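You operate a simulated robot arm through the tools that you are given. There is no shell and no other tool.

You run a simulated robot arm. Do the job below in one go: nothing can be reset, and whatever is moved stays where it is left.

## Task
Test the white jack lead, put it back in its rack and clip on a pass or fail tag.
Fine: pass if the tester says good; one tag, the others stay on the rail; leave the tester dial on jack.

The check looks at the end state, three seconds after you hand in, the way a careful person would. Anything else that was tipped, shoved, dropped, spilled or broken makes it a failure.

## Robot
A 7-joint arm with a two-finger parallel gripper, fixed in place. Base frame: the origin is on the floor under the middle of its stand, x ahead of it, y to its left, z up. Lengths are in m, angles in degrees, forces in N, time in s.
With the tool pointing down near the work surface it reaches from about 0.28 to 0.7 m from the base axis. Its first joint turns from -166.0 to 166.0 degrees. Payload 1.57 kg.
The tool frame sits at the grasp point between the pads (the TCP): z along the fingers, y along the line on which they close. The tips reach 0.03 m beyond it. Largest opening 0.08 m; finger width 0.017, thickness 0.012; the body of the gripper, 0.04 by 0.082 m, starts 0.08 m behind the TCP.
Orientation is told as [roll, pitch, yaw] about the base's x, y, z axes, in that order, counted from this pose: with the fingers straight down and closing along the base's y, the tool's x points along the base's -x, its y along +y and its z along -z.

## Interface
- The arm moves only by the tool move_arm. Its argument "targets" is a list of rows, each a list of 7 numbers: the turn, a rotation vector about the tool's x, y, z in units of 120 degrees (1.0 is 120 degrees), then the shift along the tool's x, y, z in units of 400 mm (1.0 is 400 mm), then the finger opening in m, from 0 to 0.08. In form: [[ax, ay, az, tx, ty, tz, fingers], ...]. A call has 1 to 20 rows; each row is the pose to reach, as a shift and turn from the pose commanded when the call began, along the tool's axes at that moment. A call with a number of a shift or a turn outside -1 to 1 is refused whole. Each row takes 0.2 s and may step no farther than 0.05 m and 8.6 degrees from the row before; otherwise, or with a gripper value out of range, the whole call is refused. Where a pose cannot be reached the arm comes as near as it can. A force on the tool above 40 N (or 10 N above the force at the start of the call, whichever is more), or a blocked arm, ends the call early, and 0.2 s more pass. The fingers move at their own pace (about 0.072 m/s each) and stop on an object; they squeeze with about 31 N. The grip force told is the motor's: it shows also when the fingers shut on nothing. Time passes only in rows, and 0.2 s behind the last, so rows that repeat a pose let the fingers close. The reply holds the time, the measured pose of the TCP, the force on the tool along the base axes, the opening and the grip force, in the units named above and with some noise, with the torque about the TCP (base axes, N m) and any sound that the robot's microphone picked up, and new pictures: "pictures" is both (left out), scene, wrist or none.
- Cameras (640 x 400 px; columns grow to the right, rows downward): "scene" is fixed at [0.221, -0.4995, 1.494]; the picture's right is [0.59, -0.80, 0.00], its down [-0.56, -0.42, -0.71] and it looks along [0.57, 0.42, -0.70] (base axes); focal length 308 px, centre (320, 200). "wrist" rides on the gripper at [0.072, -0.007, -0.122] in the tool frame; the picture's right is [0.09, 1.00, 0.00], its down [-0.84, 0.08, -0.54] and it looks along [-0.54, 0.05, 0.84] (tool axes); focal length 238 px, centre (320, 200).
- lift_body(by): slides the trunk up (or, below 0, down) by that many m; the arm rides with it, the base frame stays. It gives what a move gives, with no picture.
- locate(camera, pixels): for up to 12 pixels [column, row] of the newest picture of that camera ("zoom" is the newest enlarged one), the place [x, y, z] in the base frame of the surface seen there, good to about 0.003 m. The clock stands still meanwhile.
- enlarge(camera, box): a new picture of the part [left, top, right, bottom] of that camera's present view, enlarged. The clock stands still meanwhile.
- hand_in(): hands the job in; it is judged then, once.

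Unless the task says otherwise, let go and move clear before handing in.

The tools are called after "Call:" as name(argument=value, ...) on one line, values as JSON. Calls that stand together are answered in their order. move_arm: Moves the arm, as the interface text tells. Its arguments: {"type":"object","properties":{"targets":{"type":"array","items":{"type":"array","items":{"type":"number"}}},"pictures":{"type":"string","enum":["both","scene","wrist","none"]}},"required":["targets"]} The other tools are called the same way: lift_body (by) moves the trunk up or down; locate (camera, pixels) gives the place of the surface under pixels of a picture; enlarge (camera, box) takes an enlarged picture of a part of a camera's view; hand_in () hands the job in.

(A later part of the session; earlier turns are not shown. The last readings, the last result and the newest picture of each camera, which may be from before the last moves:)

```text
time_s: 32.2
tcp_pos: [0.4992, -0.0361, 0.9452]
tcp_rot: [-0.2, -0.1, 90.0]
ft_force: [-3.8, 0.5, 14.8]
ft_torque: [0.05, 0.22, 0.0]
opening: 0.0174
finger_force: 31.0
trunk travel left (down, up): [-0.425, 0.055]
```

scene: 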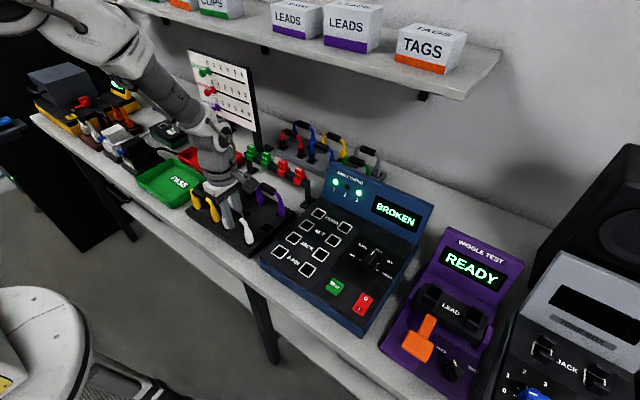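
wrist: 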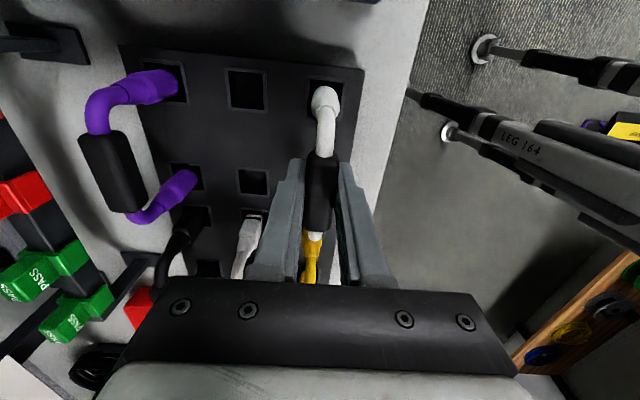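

It's seated (Fz≈15 N, TCP z 0.945). I'll relieve, release, rise clear and check.

Call:
move_arm(targets=[[0, 0, 0, 0, 0, -0.005, 0.0], [0, 0, 0, 0, 0, -0.005, 0.035], [0, 0, 0, 0, 0, -0.005, 0.05], [0, 0, 0, 0, 0, -0.005, 0.05], [0, 0, 0, 0, 0, -0.1, 0.05], [0, 0, 0, 0, 0, -0.2, 0.05], [0, 0, 0, 0, 0, -0.3, 0.05], [0, 0, 0, 0, 0, -0.35, 0.05]])

Call:
enlarge(camera="wrist", box=[20, 30, 240, 270])

Call:
enlarge(camera="scene", box=[190, 130, 320, 260])

```text
time_s: 34.0
tcp_pos: [0.5005, -0.0367, 1.0848]
tcp_rot: [0.1, 0.0, 90.0]
ft_force: [0.5, 0.8, -0.3]
ft_torque: [-0.01, -0.01, 0.01]
opening: 0.0499
finger_force: 0.1
trunk travel left (down, up): [-0.425, 0.055]
```

scene: 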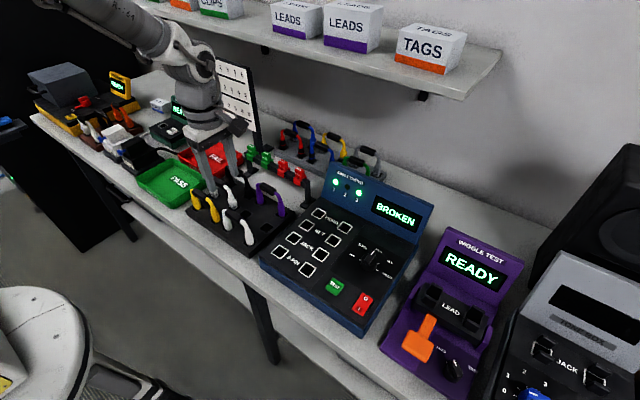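
wrist: 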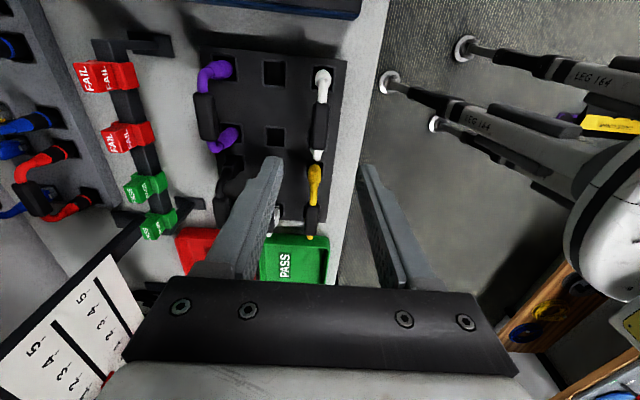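

```text
1.67 times, centred on (130, 150) of wrist
```

zoom: 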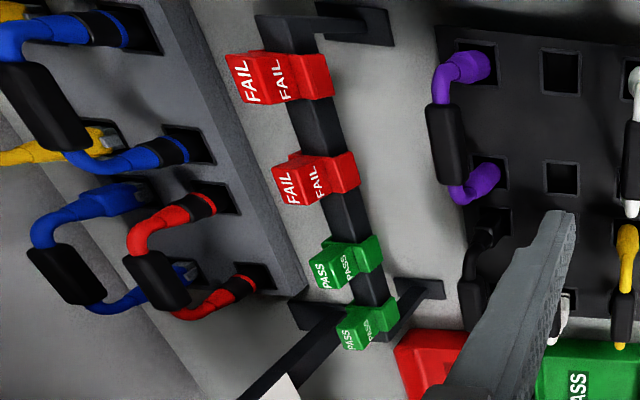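

```text
3.08 times, centred on (255, 195) of scene
```

zoom: 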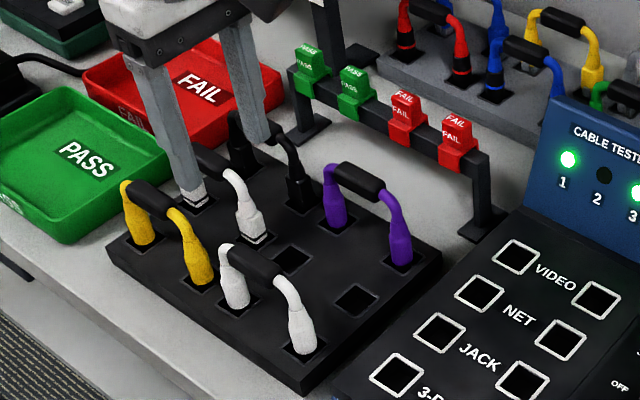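

The lead is back upright in its original slot, as the scene zoom shows at (265,290). Next I'll measure the FAIL tags on the rail.

Call:
enlarge(camera="scene", box=[270, 145, 320, 210])

Call:
locate(camera="scene", pixels=[[299, 169], [298, 175], [299, 183], [282, 161], [281, 168], [281, 174], [305, 180], [290, 172], [310, 190], [264, 158], [250, 150]])

```text
6.15 times, centred on (295, 178) of scene
```

zoom: 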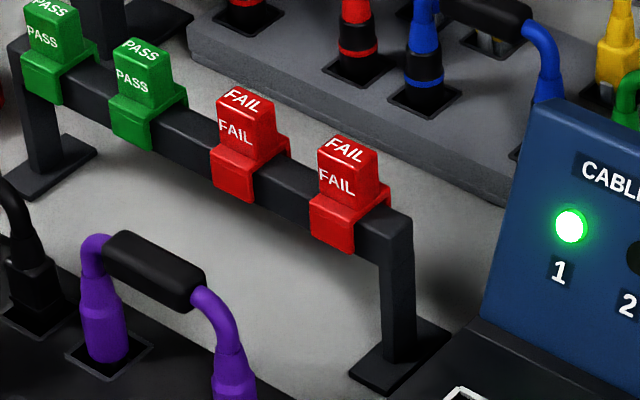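

```text
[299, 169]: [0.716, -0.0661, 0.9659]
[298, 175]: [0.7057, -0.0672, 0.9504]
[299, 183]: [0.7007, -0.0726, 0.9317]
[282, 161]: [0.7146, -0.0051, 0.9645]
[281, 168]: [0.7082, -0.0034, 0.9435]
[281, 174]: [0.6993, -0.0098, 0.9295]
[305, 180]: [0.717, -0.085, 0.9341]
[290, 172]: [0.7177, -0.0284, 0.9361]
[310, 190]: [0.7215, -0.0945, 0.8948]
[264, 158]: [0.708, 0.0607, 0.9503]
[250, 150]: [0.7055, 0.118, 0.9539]
```

Call:
locate(camera="zoom", pixels=[[320, 150], [335, 136], [376, 152], [362, 164], [340, 150], [318, 185], [358, 200], [370, 185], [312, 205], [352, 225], [386, 200], [334, 240]])

Call:
locate(camera="zoom", pixels=[[220, 103], [234, 88], [274, 105], [262, 118], [245, 102], [220, 135], [258, 150], [268, 135], [213, 160], [250, 178], [284, 152], [300, 180]])

```text
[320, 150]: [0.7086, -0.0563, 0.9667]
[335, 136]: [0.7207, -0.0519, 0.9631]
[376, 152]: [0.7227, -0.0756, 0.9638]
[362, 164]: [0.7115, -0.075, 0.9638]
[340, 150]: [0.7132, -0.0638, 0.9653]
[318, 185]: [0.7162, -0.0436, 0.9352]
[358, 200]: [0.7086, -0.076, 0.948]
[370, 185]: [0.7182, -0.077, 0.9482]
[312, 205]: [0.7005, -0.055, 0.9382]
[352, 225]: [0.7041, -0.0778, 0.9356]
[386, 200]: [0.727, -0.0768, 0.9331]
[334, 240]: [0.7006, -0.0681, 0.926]
```

```text
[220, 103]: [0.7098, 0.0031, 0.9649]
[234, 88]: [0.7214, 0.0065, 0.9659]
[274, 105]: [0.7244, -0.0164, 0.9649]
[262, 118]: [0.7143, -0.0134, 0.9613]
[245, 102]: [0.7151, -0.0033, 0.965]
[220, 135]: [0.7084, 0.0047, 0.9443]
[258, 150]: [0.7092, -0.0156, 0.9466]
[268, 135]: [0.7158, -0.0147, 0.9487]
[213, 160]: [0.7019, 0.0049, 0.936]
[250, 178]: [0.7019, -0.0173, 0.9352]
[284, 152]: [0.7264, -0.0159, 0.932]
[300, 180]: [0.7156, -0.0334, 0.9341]
```

The right FAIL tag's tab spans x 0.708–0.7225, y -0.0535 to -0.0755, with its top at z≈0.965. Its saddle is below z≈0.938. I'll check what could get in the way: the tester display corner, the shelf and the scoreboard.

Call:
locate(camera="scene", pixels=[[330, 163], [345, 165], [325, 190], [470, 95], [400, 80], [250, 40], [257, 130], [262, 155], [190, 52], [300, 125], [345, 160], [320, 145]])

Call:
enlarge(camera="scene", box=[240, 90, 440, 220])

```text
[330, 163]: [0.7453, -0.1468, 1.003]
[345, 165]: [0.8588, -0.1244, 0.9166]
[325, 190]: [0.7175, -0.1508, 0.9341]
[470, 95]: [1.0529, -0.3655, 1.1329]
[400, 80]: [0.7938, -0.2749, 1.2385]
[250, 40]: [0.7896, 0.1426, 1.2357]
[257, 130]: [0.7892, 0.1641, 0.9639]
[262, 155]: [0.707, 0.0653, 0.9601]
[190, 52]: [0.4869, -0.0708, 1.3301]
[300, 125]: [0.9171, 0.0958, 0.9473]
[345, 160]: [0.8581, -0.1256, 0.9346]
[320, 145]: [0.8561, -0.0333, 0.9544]
```

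```text
3.08 times, centred on (340, 155) of scene
```

zoom: 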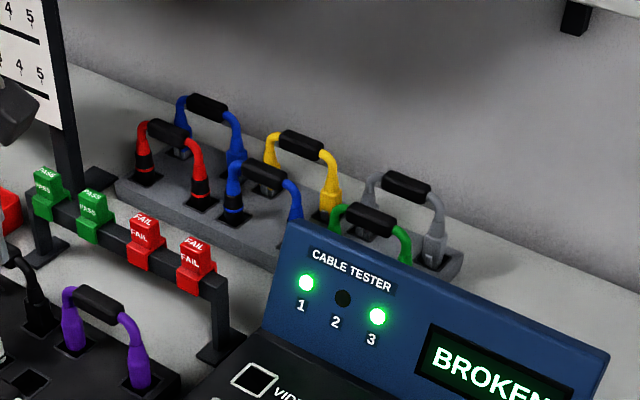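

The tester display (left edge y≈-0.147, top z≈1.0) and the shelf front (x≈0.79, z≈1.235) both leave room. I'll turn back to yaw 0 and approach above the right FAIL tag.

Call:
move_arm(targets=[[0, 0, 0.0682, 0.0061, -0.0409, 0.003, 0.05], [0, 0, 0.1364, 0.0123, -0.0818, 0.006, 0.05], [0, 0, 0.2045, 0.0184, -0.1227, 0.009, 0.05], [0, 0, 0.2727, 0.0245, -0.1636, 0.012, 0.05], [0, 0, 0.3409, 0.0307, -0.2045, 0.015, 0.05], [0, 0, 0.4091, 0.0368, -0.2455, 0.018, 0.05], [0, 0, 0.4773, 0.043, -0.2864, 0.021, 0.05], [0, 0, 0.5455, 0.0491, -0.3273, 0.024, 0.05], [0, 0, 0.6136, 0.0552, -0.3682, 0.027, 0.05], [0, 0, 0.6818, 0.0614, -0.4091, 0.03, 0.05], [0, 0, 0.75, 0.0675, -0.45, 0.033, 0.05]])

Call:
enlarge(camera="wrist", box=[240, 80, 400, 240])

```text
time_s: 36.4
tcp_pos: [0.68, -0.0652, 1.0716]
tcp_rot: [0.1, 0.0, -0.2]
ft_force: [-0.3, 0.4, 0.1]
ft_torque: [0.03, -0.01, 0.01]
opening: 0.0502
finger_force: 0.1
trunk travel left (down, up): [-0.425, 0.055]
```

scene: 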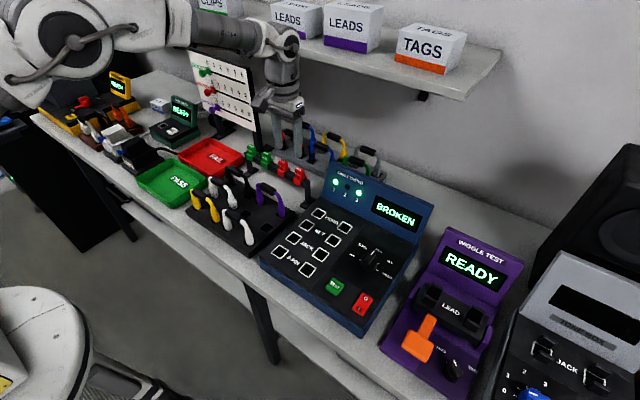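
wrist: 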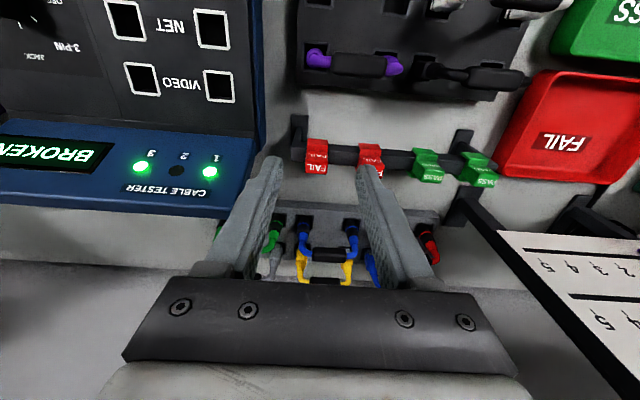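

```text
2.50 times, centred on (320, 160) of wrist
```

zoom: 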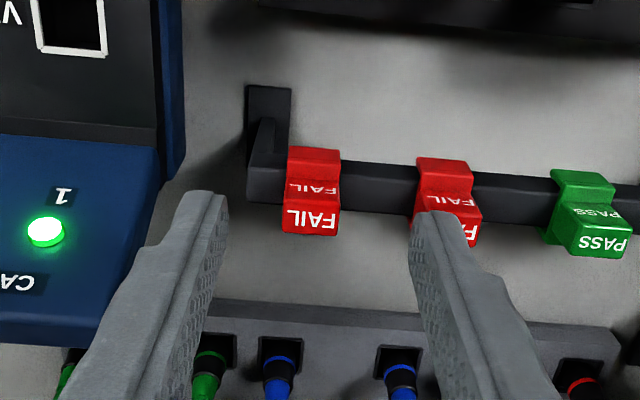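

The arm is over the tag rail, and the right FAIL tag shows at zoom (312,215). I'll locate its top precisely.

Call:
locate(camera="zoom", pixels=[[286, 210], [339, 211], [336, 232], [284, 230], [311, 220], [313, 190], [290, 180], [338, 182], [290, 155], [339, 158], [268, 185], [375, 185]])

```text
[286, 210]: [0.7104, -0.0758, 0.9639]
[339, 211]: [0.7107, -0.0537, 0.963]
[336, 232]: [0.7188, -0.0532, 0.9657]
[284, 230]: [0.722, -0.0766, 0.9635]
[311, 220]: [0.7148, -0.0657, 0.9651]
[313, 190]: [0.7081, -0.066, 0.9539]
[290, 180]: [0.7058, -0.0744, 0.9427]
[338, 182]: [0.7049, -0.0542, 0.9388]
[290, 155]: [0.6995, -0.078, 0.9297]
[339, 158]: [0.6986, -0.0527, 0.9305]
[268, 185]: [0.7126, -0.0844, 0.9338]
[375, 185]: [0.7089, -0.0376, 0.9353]
```

The tag's tab is centred at (0.7155, -0.0652). I'll move over it and lower with the fingers straddling the tab, tips just above the saddle.

Call:
move_arm(targets=[[0, 0, 0, -0.0444, -0.0009, 0.05, 0.045], [0, 0, 0, -0.0888, -0.0018, 0.1, 0.045], [0, 0, 0, -0.0888, -0.0018, 0.16, 0.045], [0, 0, 0, -0.0888, -0.0018, 0.21, 0.045], [0, 0, 0, -0.0888, -0.0018, 0.235, 0.045], [0, 0, 0, -0.0888, -0.0018, 0.245, 0.045]])

Call:
enlarge(camera="wrist", box=[240, 120, 400, 240])

Call:
enlarge(camera="scene", box=[255, 120, 335, 210])

```text
time_s: 37.8
tcp_pos: [0.7164, -0.0642, 0.972]
tcp_rot: [0.0, 0.0, 0.0]
ft_force: [-0.4, -0.4, -0.6]
ft_torque: [0.01, -0.01, -0.02]
opening: 0.045
finger_force: 0.1
trunk travel left (down, up): [-0.425, 0.055]
```

scene: 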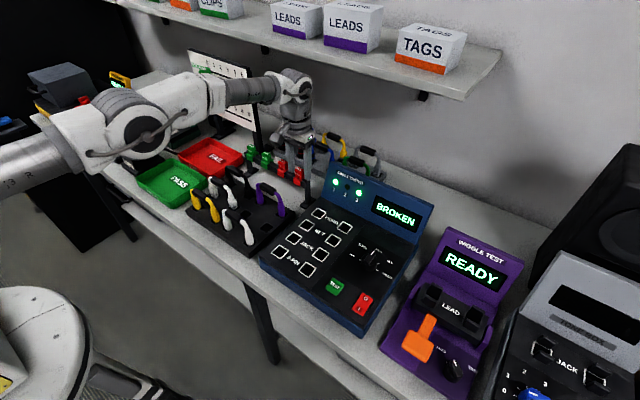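
wrist: 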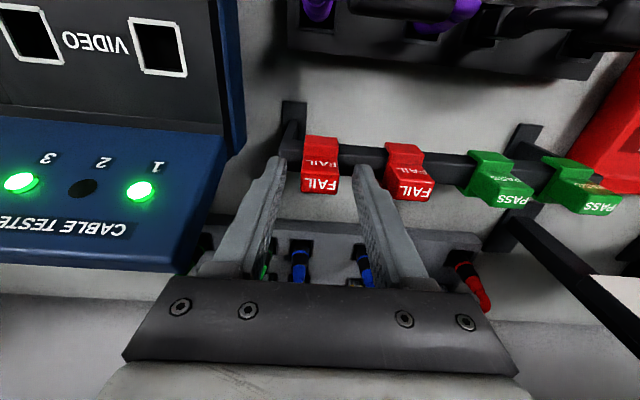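

```text
3.33 times, centred on (320, 180) of wrist
```

zoom: 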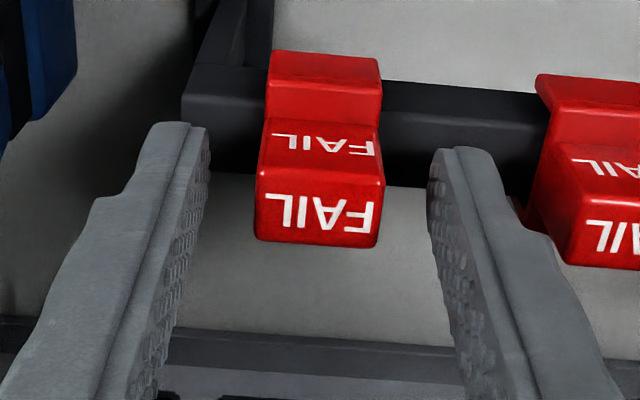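

```text
4.44 times, centred on (295, 165) of scene
```

zoom: 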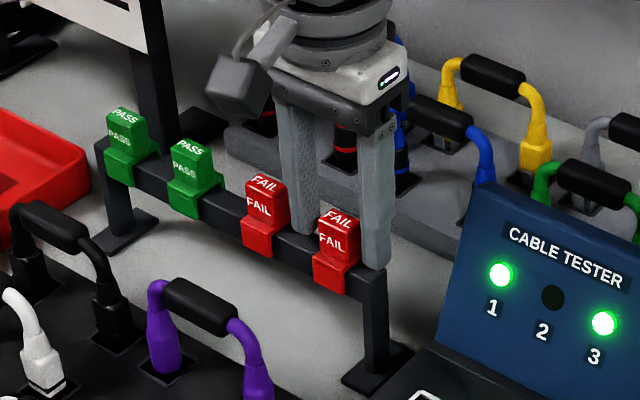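

The FAIL tag's tab (wrist zoom 318,200) is centred between the fingers, with no contact yet. I'll close on it.

Call:
move_arm(targets=[[0, 0, 0, 0, 0, 0, 0.0], [0, 0, 0, 0, 0, 0, 0.0], [0, 0, 0, 0, 0, 0, 0.0], [0, 0, 0, 0, 0, 0, 0.0]])

Call:
enlarge(camera="wrist", box=[240, 120, 400, 240])

```text
time_s: 38.8
tcp_pos: [0.7171, -0.064, 0.9724]
tcp_rot: [0.0, -0.1, 0.0]
ft_force: [-0.2, -0.3, 0.0]
ft_torque: [-0.02, 0.02, -0.02]
opening: 0.0227
finger_force: 31.1
trunk travel left (down, up): [-0.425, 0.055]
```

scene: 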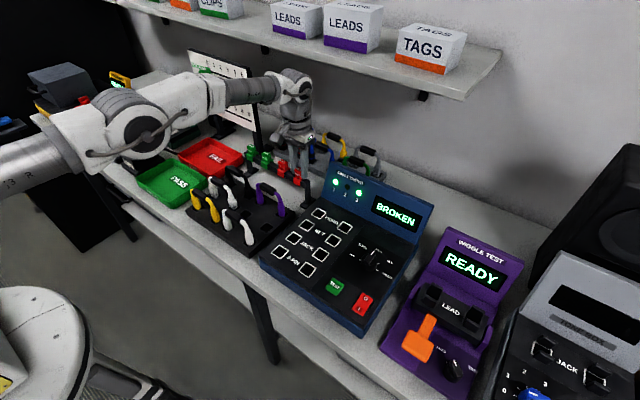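
wrist: 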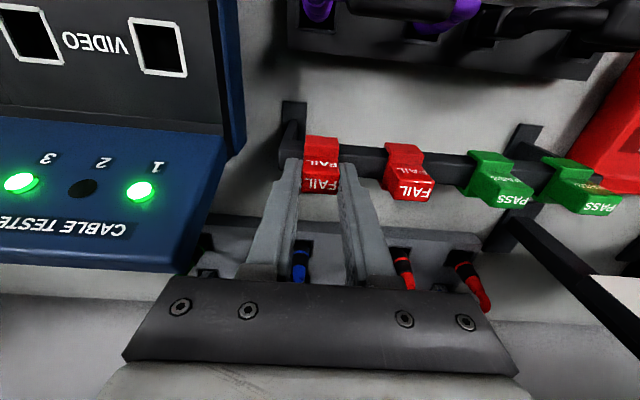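

```text
3.33 times, centred on (320, 180) of wrist
```

zoom: 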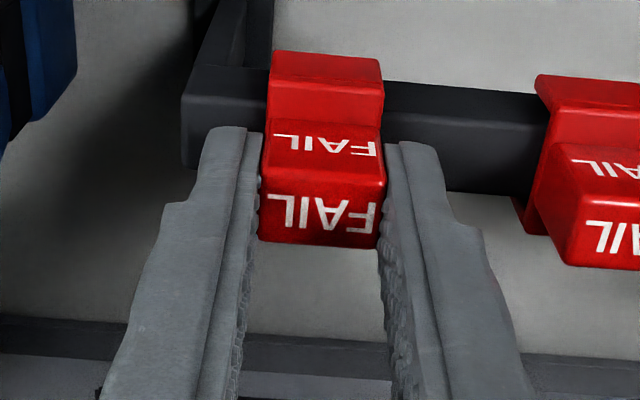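

The tag is gripped (0.0227, 31 N). I'll lift it slowly straight off the rail.

Call:
move_arm(targets=[[0, 0, 0, 0, 0, -0.01, 0.0], [0, 0, 0, 0, 0, -0.02, 0.0], [0, 0, 0, 0, 0, -0.035, 0.0], [0, 0, 0, 0, 0, -0.055, 0.0], [0, 0, 0, 0, 0, -0.085, 0.0], [0, 0, 0, 0, 0, -0.12, 0.0]])

Call:
enlarge(camera="wrist", box=[240, 100, 400, 240])

Call:
enlarge(camera="scene", box=[255, 110, 335, 210])

```text
time_s: 40.2
tcp_pos: [0.715, -0.0648, 1.0204]
tcp_rot: [0.0, 0.0, 0.1]
ft_force: [0.5, -0.6, 0.3]
ft_torque: [-0.01, 0.01, -0.01]
opening: 0.0
finger_force: 21.7
trunk travel left (down, up): [-0.425, 0.055]
```

scene: 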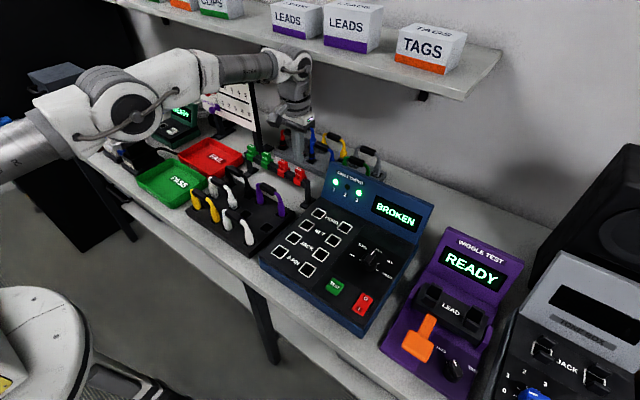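
wrist: 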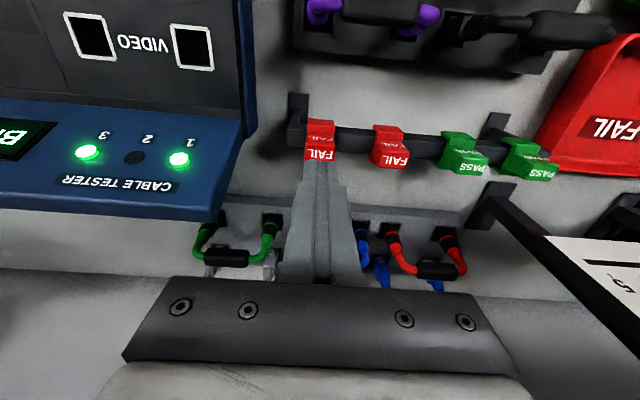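

```text
2.86 times, centred on (320, 170) of wrist
```

zoom: 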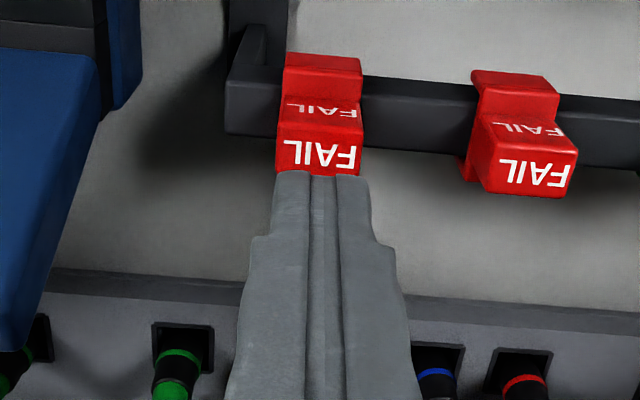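

```text
4.00 times, centred on (295, 160) of scene
```

zoom: 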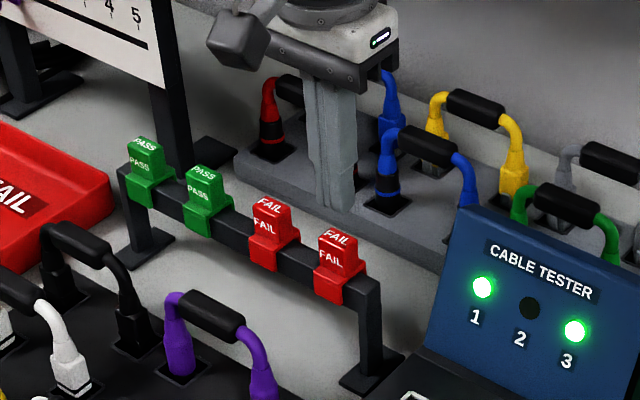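

The fingers shut to 0.0 at z=1.02, so they slipped off and the FAIL tag is still on the rail. I'll check that the tag didn't shift, and see how much room there is behind the rail.

Call:
enlarge(camera="scene", box=[270, 145, 320, 210])

Call:
locate(camera="zoom", pixels=[[320, 150], [335, 136], [376, 152], [362, 164], [340, 150], [358, 200], [312, 205], [352, 225], [334, 240], [312, 235], [350, 250], [430, 170]])

```text
6.15 times, centred on (295, 178) of scene
```

zoom: 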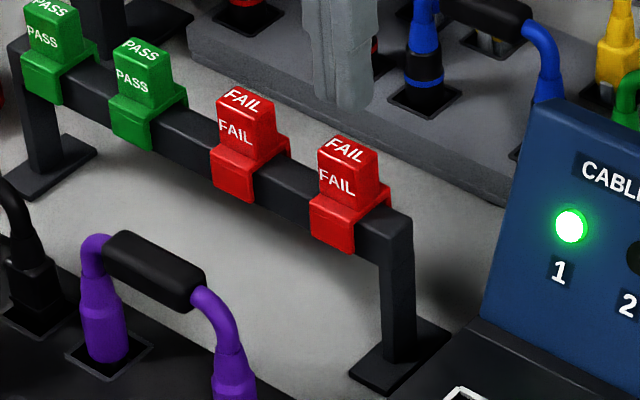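

```text
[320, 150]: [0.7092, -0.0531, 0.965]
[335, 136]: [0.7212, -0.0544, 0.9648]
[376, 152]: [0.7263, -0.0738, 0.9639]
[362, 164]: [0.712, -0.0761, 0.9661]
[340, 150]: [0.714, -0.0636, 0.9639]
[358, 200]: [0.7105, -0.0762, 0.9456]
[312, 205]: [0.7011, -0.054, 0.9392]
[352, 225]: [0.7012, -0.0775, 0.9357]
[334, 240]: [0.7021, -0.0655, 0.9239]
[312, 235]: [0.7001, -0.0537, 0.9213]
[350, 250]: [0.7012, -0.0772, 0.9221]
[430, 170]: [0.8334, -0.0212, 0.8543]
```

The tag hasn't moved. I'll try again with a slightly deeper grip and lift in 1 mm steps to see what force it takes.

Call:
move_arm(targets=[[0, 0, 0, 0, 0, 0, 0.045], [0, 0, 0, 0, 0, 0, 0.045], [0, 0, 0, 0, 0, 0.06, 0.045], [0, 0, 0, 0, 0, 0.11, 0.045], [0, 0, 0, 0, 0, 0.131, 0.045], [0, 0, 0, 0, 0, 0.131, 0.0], [0, 0, 0, 0, 0, 0.131, 0.0], [0, 0, 0, 0, 0, 0.131, 0.0], [0, 0, 0, 0, 0, 0.131, 0.0]], pictures="wrist")

Call:
move_arm(targets=[[0, 0, 0, 0, 0, -0.0025, 0.0], [0, 0, 0, 0, 0, -0.005, 0.0]], pictures="none")

```text
time_s: 42.2
tcp_pos: [0.7168, -0.0644, 0.9688]
tcp_rot: [0.1, 0.0, 0.0]
ft_force: [0.0, -0.4, -0.4]
ft_torque: [0.04, 0.0, -0.01]
opening: 0.0229
finger_force: 31.5
trunk travel left (down, up): [-0.425, 0.055]
```

wrist: 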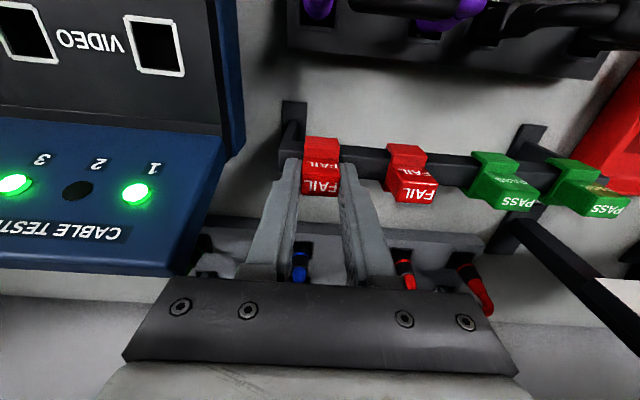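

```text
time_s: 42.8
tcp_pos: [0.7156, -0.065, 0.971]
tcp_rot: [0.1, 0.0, 0.0]
ft_force: [0.5, 0.1, -0.4]
ft_torque: [0.01, -0.01, 0.0]
opening: 0.0229
finger_force: 31.2
trunk travel left (down, up): [-0.425, 0.055]
```

It rose 2 mm with no resisting force. I'll keep going slowly and look at whether the tag follows.

Call:
move_arm(targets=[[0, 0, 0, 0, 0, -0.0025, 0.0], [0, 0, 0, 0, 0, -0.005, 0.0], [0, 0, 0, 0, 0, -0.0075, 0.0], [0, 0, 0, 0, 0, -0.01, 0.0]])

Call:
enlarge(camera="scene", box=[270, 145, 320, 210])

Call:
enlarge(camera="wrist", box=[240, 100, 400, 240])

```text
time_s: 43.8
tcp_pos: [0.7162, -0.0652, 0.9738]
tcp_rot: [0.0, 0.0, 0.0]
ft_force: [0.5, 0.7, 0.0]
ft_torque: [-0.02, 0.01, 0.01]
opening: 0.0226
finger_force: 31.4
trunk travel left (down, up): [-0.425, 0.055]
```

scene: 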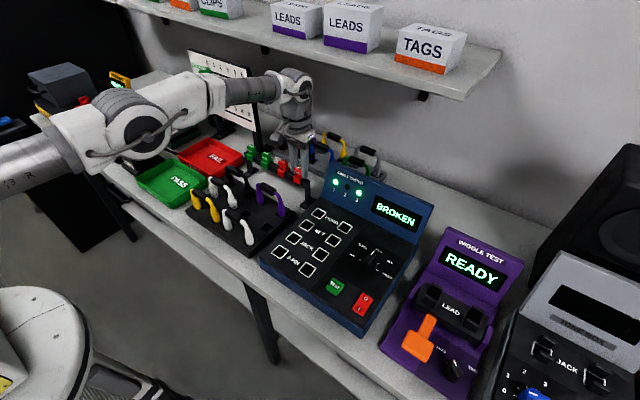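
wrist: 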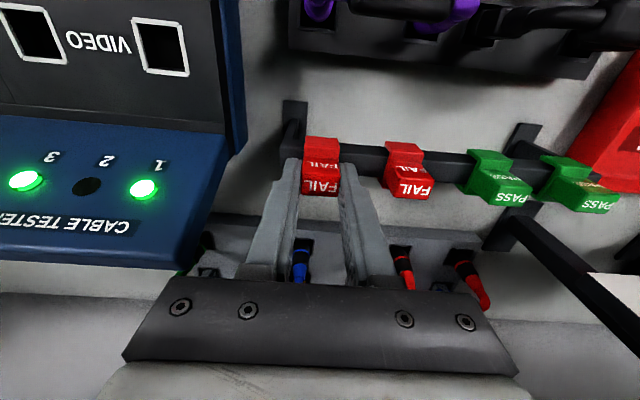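

```text
6.15 times, centred on (295, 178) of scene
```

zoom: 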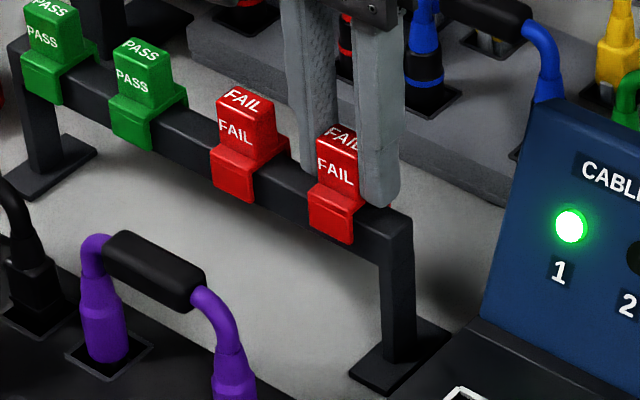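

```text
2.86 times, centred on (320, 170) of wrist
```

zoom: 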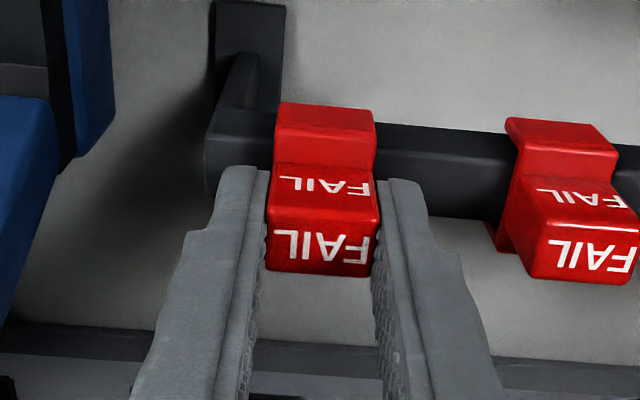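

The tag is now rising with the gripper: its FAIL text sits about 10 zoom px higher, at (335,173). I'll continue slowly.

Call:
move_arm(targets=[[0, 0, 0, 0, 0, -0.0025, 0.0], [0, 0, 0, 0, 0, -0.005, 0.0], [0, 0, 0, 0, 0, -0.0075, 0.0], [0, 0, 0, 0, 0, -0.01, 0.0], [0, 0, 0, 0, 0, -0.0125, 0.0], [0, 0, 0, 0, 0, -0.015, 0.0]])

Call:
enlarge(camera="scene", box=[270, 145, 320, 210])

```text
time_s: 45.2
tcp_pos: [0.7153, -0.0657, 0.98]
tcp_rot: [0.0, -0.1, 0.1]
ft_force: [-0.7, 0.1, -0.4]
ft_torque: [0.0, -0.02, 0.02]
opening: 0.0229
finger_force: 31.2
trunk travel left (down, up): [-0.425, 0.055]
```

scene: 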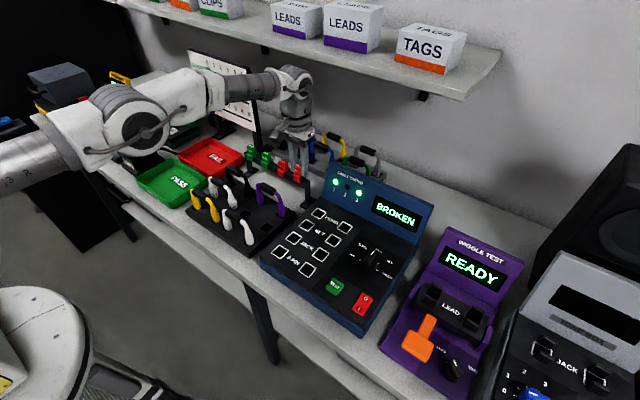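
wrist: 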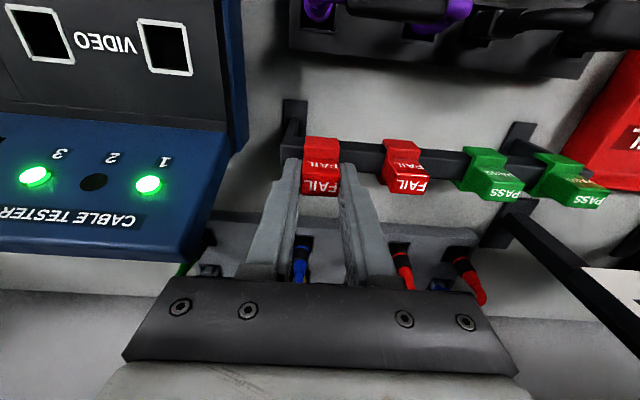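

```text
6.15 times, centred on (295, 178) of scene
```

zoom: 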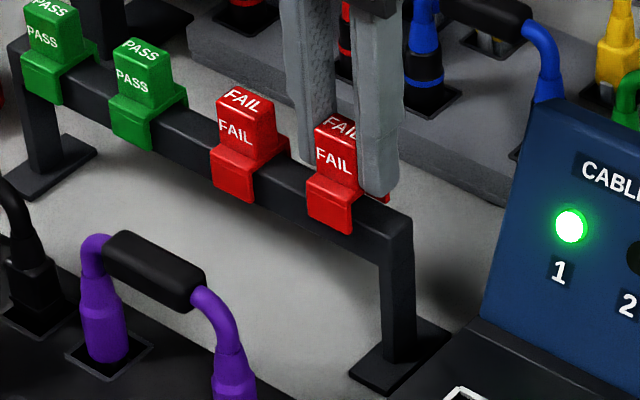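

The tag is coming up cleanly, 12 mm so far. I'll continue until its legs clear the rail.

Call:
move_arm(targets=[[0, 0, 0, 0, 0, -0.004, 0.0], [0, 0, 0, 0, 0, -0.008, 0.0], [0, 0, 0, 0, 0, -0.012, 0.0], [0, 0, 0, 0, 0, -0.016, 0.0], [0, 0, 0, 0, 0, -0.02, 0.0], [0, 0, 0, 0, 0, -0.024, 0.0], [0, 0, 0, 0, 0, -0.028, 0.0], [0, 0, 0, 0, 0, -0.032, 0.0], [0, 0, 0, 0, 0, -0.036, 0.0], [0, 0, 0, 0, 0, -0.04, 0.0]])

Call:
enlarge(camera="scene", box=[270, 145, 320, 210])

Call:
enlarge(camera="wrist", box=[240, 100, 400, 240])

```text
time_s: 47.4
tcp_pos: [0.7155, -0.066, 0.9964]
tcp_rot: [0.0, 0.0, 0.0]
ft_force: [-0.7, -0.8, -0.8]
ft_torque: [0.01, 0.01, 0.01]
opening: 0.0225
finger_force: 31.0
trunk travel left (down, up): [-0.425, 0.055]
```

scene: 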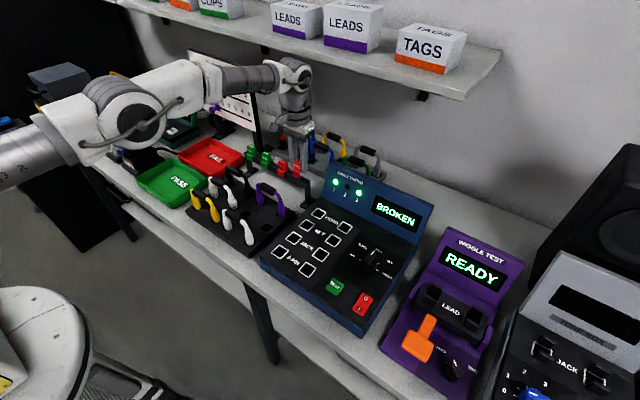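
wrist: 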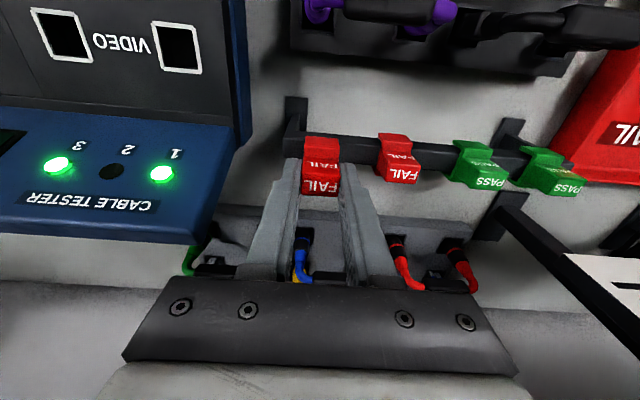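

```text
6.15 times, centred on (295, 178) of scene
```

zoom: 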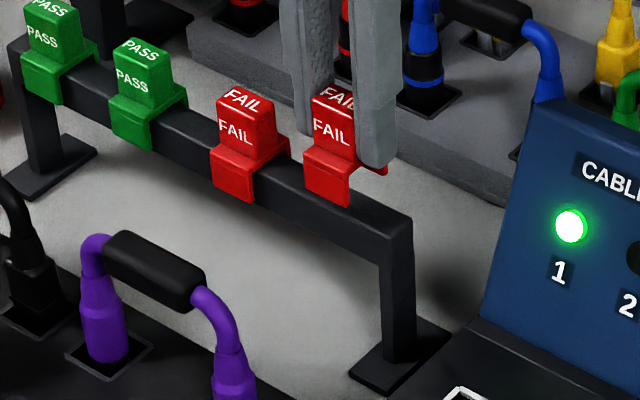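

```text
2.86 times, centred on (320, 170) of wrist
```

zoom: 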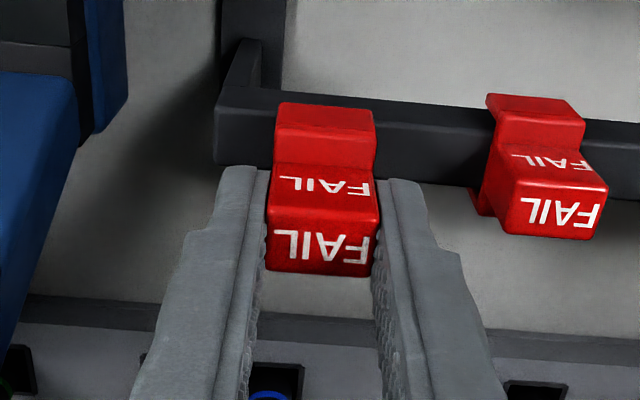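

The tag is off the rail and held firmly (0.0225 opening). I'll raise it a bit more, then carry it gently toward the white lead.

Call:
move_arm(targets=[[0, 0, 0, 0, 0, -0.01, 0.0], [0, 0, 0, 0, 0, -0.02, 0.0], [0, 0, 0, 0, 0, -0.03, 0.0], [0, 0, 0, 0, 0, -0.04, 0.0], [0, 0, 0, 0, 0, -0.05, 0.0], [0, 0, 0, 0, 0, -0.06, 0.0], [0, 0, 0, 0, 0, -0.07, 0.0], [0, 0, 0, 0, 0, -0.08, 0.0], [0, 0, 0, 0.01, 0, -0.09, 0.0], [0, 0, 0, 0.03, 0, -0.09, 0.0], [0, 0, 0, 0.055, 0, -0.09, 0.0], [0, 0, 0, 0.085, 0, -0.09, 0.0]])

Call:
enlarge(camera="wrist", box=[240, 100, 400, 240])

Call:
enlarge(camera="scene", box=[255, 110, 335, 210])

```text
time_s: 50.0
tcp_pos: [0.6815, -0.0649, 1.0327]
tcp_rot: [0.0, 0.0, -0.1]
ft_force: [-0.1, 0.1, -0.3]
ft_torque: [0.02, -0.01, 0.0]
opening: 0.0229
finger_force: 31.0
trunk travel left (down, up): [-0.425, 0.055]
```

scene: 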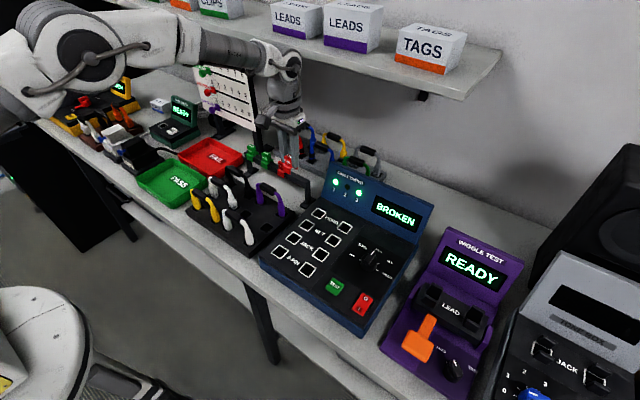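
wrist: 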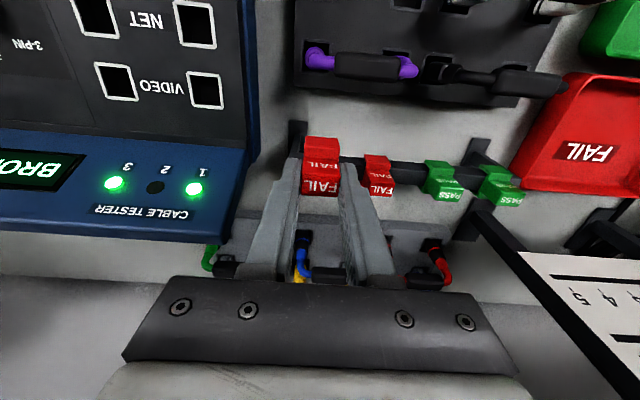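

```text
2.86 times, centred on (320, 170) of wrist
```

zoom: 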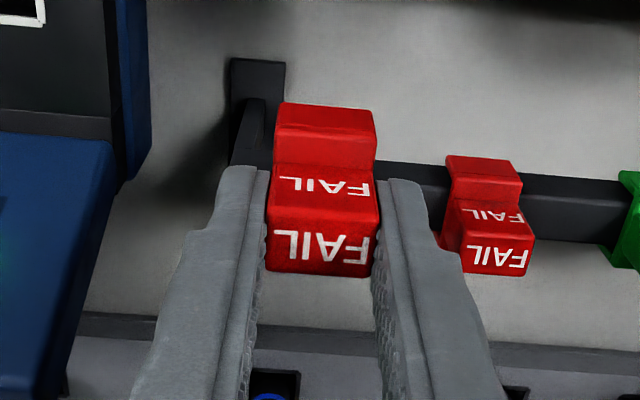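

```text
4.00 times, centred on (295, 160) of scene
```

zoom: 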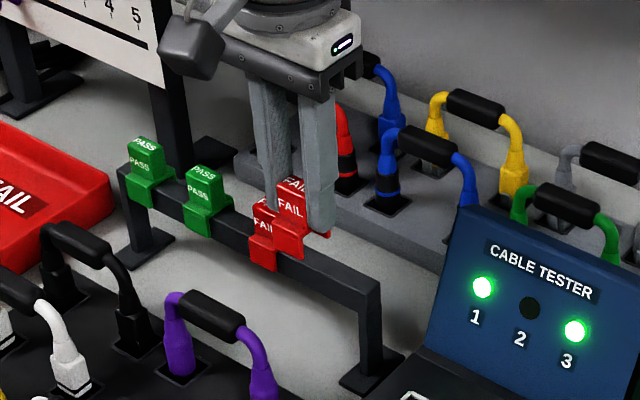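

The tag stays put in the grip. I'll carry it over the white lead's handle at a safe height.

Call:
move_arm(targets=[[0, 0, 0, 0.03, 0.005, -0.005, 0.0], [0, 0, 0, 0.065, 0.01, -0.01, 0.0], [0, 0, 0, 0.1, 0.016, -0.01, 0.0], [0, 0, 0, 0.135, 0.021, -0.01, 0.0], [0, 0, 0, 0.17, 0.0265, -0.01, 0.0], [0, 0, 0, 0.205, 0.032, -0.01, 0.0], [0, 0, 0, 0.24, 0.0375, -0.01, 0.0], [0, 0, 0, 0.275, 0.043, -0.01, 0.0], [0, 0, 0, 0.31, 0.048, -0.01, 0.0], [0, 0, 0, 0.345, 0.0535, -0.01, 0.0], [0, 0, 0, 0.38, 0.059, -0.01, 0.0], [0, 0, 0, 0.41, 0.064, -0.01, 0.0], [0, 0, 0, 0.435, 0.068, -0.01, 0.0], [0, 0, 0, 0.4537, 0.0705, -0.01, 0.0], [0, 0, 0, 0.4537, 0.0705, -0.01, 0.0]])

Call:
enlarge(camera="wrist", box=[240, 100, 400, 220])

Call:
enlarge(camera="scene", box=[205, 155, 265, 245])

```text
time_s: 53.2
tcp_pos: [0.4987, -0.0365, 1.0367]
tcp_rot: [0.0, 0.0, 0.0]
ft_force: [-0.1, -0.1, -0.3]
ft_torque: [0.02, -0.01, 0.02]
opening: 0.0227
finger_force: 31.0
trunk travel left (down, up): [-0.425, 0.055]
```

scene: 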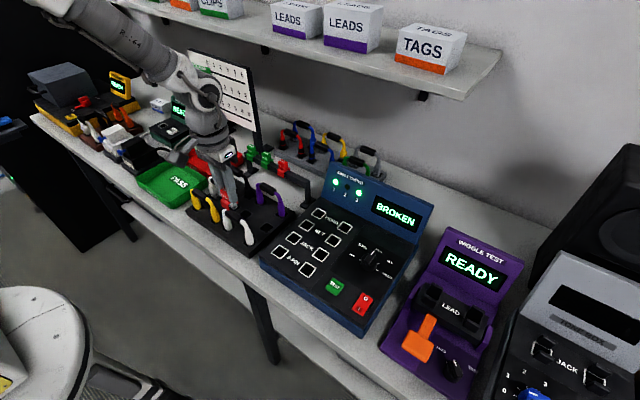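
wrist: 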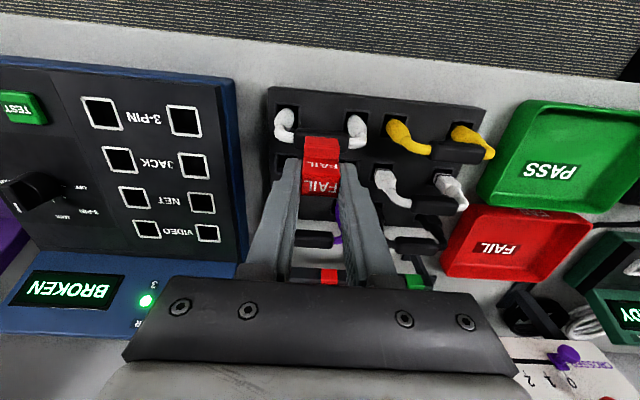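

```text
3.33 times, centred on (320, 160) of wrist
```

zoom: 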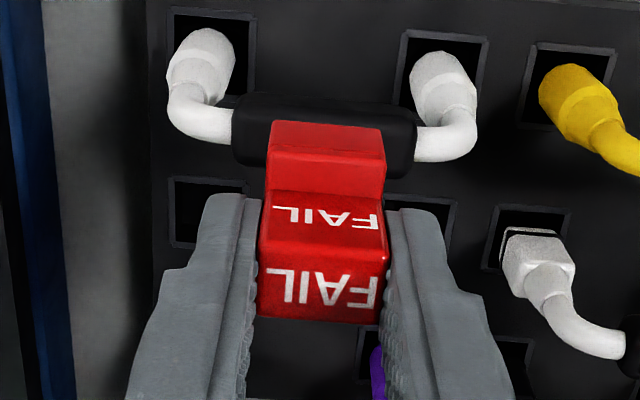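

```text
4.44 times, centred on (235, 200) of scene
```

zoom: 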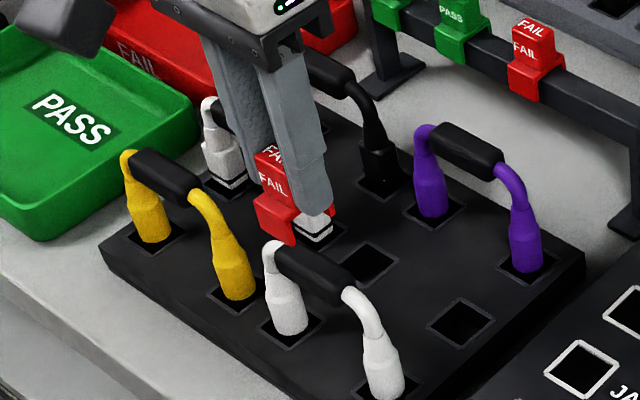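

The tag hangs above the handle. I'll measure the tag's saddle and the handle together in the wrist view so they line up.

Call:
enlarge(camera="wrist", box=[272, 118, 368, 190])

Call:
locate(camera="zoom", pixels=[[250, 90], [300, 90], [360, 90], [250, 110], [300, 110], [360, 110], [250, 130], [300, 130], [360, 130], [160, 60], [200, 60], [440, 70]])

Call:
locate(camera="zoom", pixels=[[250, 160], [300, 160], [360, 160], [250, 185], [360, 185], [300, 230], [250, 262], [300, 262], [360, 262], [250, 345], [300, 345], [360, 345]])

```text
5.56 times, centred on (320, 154) of wrist
```

zoom: 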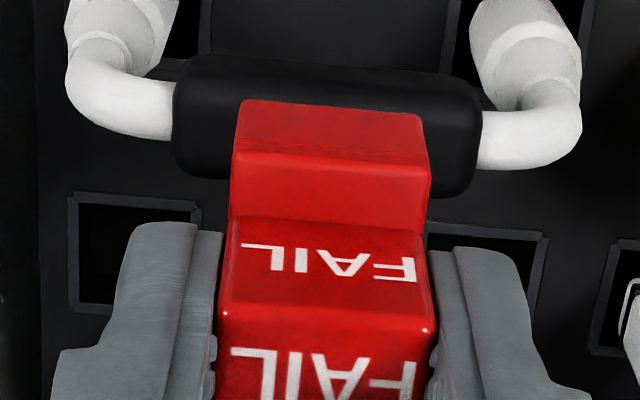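

```text
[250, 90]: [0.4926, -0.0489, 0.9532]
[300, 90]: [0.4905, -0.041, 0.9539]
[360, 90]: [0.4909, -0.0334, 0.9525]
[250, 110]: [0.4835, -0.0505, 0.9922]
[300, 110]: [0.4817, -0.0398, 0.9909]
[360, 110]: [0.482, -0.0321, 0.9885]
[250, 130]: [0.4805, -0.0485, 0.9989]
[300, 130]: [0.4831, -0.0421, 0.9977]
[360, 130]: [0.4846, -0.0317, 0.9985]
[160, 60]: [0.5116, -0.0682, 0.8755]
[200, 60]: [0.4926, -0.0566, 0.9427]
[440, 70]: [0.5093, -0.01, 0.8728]
```

```text
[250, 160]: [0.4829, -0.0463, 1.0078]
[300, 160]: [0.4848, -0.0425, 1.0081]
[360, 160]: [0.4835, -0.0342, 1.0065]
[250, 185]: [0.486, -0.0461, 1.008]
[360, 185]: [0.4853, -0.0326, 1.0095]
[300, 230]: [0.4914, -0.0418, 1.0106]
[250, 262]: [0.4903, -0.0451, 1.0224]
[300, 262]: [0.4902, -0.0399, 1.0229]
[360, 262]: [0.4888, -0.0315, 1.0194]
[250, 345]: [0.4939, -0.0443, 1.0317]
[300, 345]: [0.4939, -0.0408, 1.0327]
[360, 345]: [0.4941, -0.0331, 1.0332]
```

Call:
locate(camera="zoom", pixels=[[205, 70], [205, 85], [205, 100], [205, 115], [205, 130], [205, 145], [205, 160], [205, 172], [455, 95], [455, 120], [455, 150], [455, 180]])

Call:
locate(camera="zoom", pixels=[[255, 120], [275, 120], [325, 120], [345, 120], [385, 120], [400, 125], [270, 140], [330, 140], [390, 140], [250, 275], [330, 275], [390, 275]])

```text
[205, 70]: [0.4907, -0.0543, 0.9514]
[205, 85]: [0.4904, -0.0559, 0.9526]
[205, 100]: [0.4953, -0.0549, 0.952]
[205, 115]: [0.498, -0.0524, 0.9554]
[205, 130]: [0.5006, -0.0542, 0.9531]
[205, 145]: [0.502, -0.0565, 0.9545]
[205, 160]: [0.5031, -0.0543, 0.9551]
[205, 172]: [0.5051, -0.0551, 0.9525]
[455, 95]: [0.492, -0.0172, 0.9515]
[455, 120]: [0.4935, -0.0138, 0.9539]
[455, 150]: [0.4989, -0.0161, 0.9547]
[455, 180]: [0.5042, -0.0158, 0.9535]
```

```text
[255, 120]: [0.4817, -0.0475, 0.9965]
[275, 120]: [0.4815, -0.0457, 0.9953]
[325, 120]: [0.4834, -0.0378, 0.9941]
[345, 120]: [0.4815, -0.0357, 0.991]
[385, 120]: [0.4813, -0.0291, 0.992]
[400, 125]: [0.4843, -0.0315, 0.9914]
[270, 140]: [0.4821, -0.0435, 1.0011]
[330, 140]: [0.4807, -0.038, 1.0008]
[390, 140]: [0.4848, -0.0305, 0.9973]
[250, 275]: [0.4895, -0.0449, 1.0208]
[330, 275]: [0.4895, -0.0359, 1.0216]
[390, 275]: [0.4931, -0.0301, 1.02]
```

The handle's front edge is at about x 0.4907 and the saddle's front face at about 0.4825. I'll measure the now-empty part of the rail to learn where the saddle sits relative to a bar.

Call:
enlarge(camera="scene", box=[275, 155, 325, 200])

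```text
8.89 times, centred on (300, 178) of scene
```

zoom: 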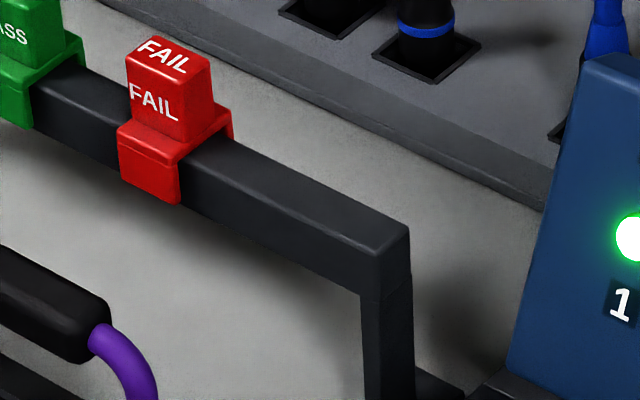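

Call:
locate(camera="zoom", pixels=[[250, 205], [280, 220], [310, 236], [340, 250], [250, 225], [280, 240], [310, 255], [340, 270], [250, 165], [290, 182], [330, 200], [370, 217]])

Call:
locate(camera="zoom", pixels=[[130, 160], [150, 170], [170, 180], [125, 175], [150, 188], [170, 195], [228, 125], [222, 135], [229, 115], [135, 130], [165, 140], [160, 155]])

```text
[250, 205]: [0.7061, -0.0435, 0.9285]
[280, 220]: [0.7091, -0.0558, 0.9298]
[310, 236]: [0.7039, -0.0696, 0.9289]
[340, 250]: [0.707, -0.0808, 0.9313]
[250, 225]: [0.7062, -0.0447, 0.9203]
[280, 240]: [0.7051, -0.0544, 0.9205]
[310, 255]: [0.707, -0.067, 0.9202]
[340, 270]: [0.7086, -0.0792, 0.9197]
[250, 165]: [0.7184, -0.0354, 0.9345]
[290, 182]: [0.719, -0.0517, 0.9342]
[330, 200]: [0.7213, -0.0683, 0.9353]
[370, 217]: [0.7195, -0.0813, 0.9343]
```

```text
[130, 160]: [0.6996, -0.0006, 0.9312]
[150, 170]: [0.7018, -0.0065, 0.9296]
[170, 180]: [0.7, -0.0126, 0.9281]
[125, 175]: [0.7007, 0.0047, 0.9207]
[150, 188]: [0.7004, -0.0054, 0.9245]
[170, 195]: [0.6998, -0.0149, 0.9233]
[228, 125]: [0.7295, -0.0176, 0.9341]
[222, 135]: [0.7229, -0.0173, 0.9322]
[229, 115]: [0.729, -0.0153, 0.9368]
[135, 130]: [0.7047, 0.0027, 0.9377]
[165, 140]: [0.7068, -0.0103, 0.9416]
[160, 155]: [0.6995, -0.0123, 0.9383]
```

Call:
enlarge(camera="scene", box=[215, 180, 275, 225])

```text
8.89 times, centred on (245, 202) of scene
```

zoom: 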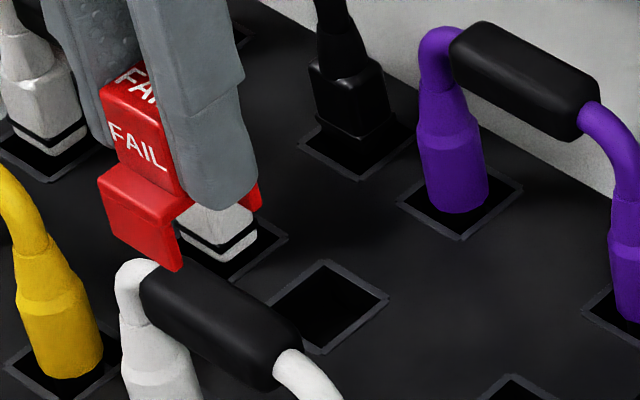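

Call:
locate(camera="zoom", pixels=[[120, 205], [140, 215], [160, 230], [130, 225], [150, 240], [165, 245], [130, 135], [150, 150], [140, 165], [255, 190], [253, 200], [185, 215]])

Call:
locate(camera="zoom", pixels=[[160, 300], [200, 325], [240, 350], [170, 285], [210, 310], [250, 335], [180, 275], [220, 295], [260, 320], [200, 270], [240, 290], [280, 315]])

```text
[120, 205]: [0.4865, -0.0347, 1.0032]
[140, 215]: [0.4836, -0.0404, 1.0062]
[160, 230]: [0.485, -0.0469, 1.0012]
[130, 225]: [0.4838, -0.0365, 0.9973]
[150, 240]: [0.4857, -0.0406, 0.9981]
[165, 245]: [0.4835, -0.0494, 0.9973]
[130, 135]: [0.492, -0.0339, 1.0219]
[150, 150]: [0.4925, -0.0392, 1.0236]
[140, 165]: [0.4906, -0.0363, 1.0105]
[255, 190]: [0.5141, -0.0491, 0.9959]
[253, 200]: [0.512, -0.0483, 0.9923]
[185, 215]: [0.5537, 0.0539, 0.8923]
```

```text
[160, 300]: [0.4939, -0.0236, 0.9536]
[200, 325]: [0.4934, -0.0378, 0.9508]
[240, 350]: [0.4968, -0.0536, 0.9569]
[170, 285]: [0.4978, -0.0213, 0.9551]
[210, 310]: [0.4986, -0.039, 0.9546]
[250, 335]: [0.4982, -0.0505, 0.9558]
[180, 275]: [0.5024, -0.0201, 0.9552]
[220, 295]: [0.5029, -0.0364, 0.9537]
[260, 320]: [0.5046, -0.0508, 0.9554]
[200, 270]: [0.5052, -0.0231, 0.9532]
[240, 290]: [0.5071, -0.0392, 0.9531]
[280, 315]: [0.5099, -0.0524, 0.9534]
```

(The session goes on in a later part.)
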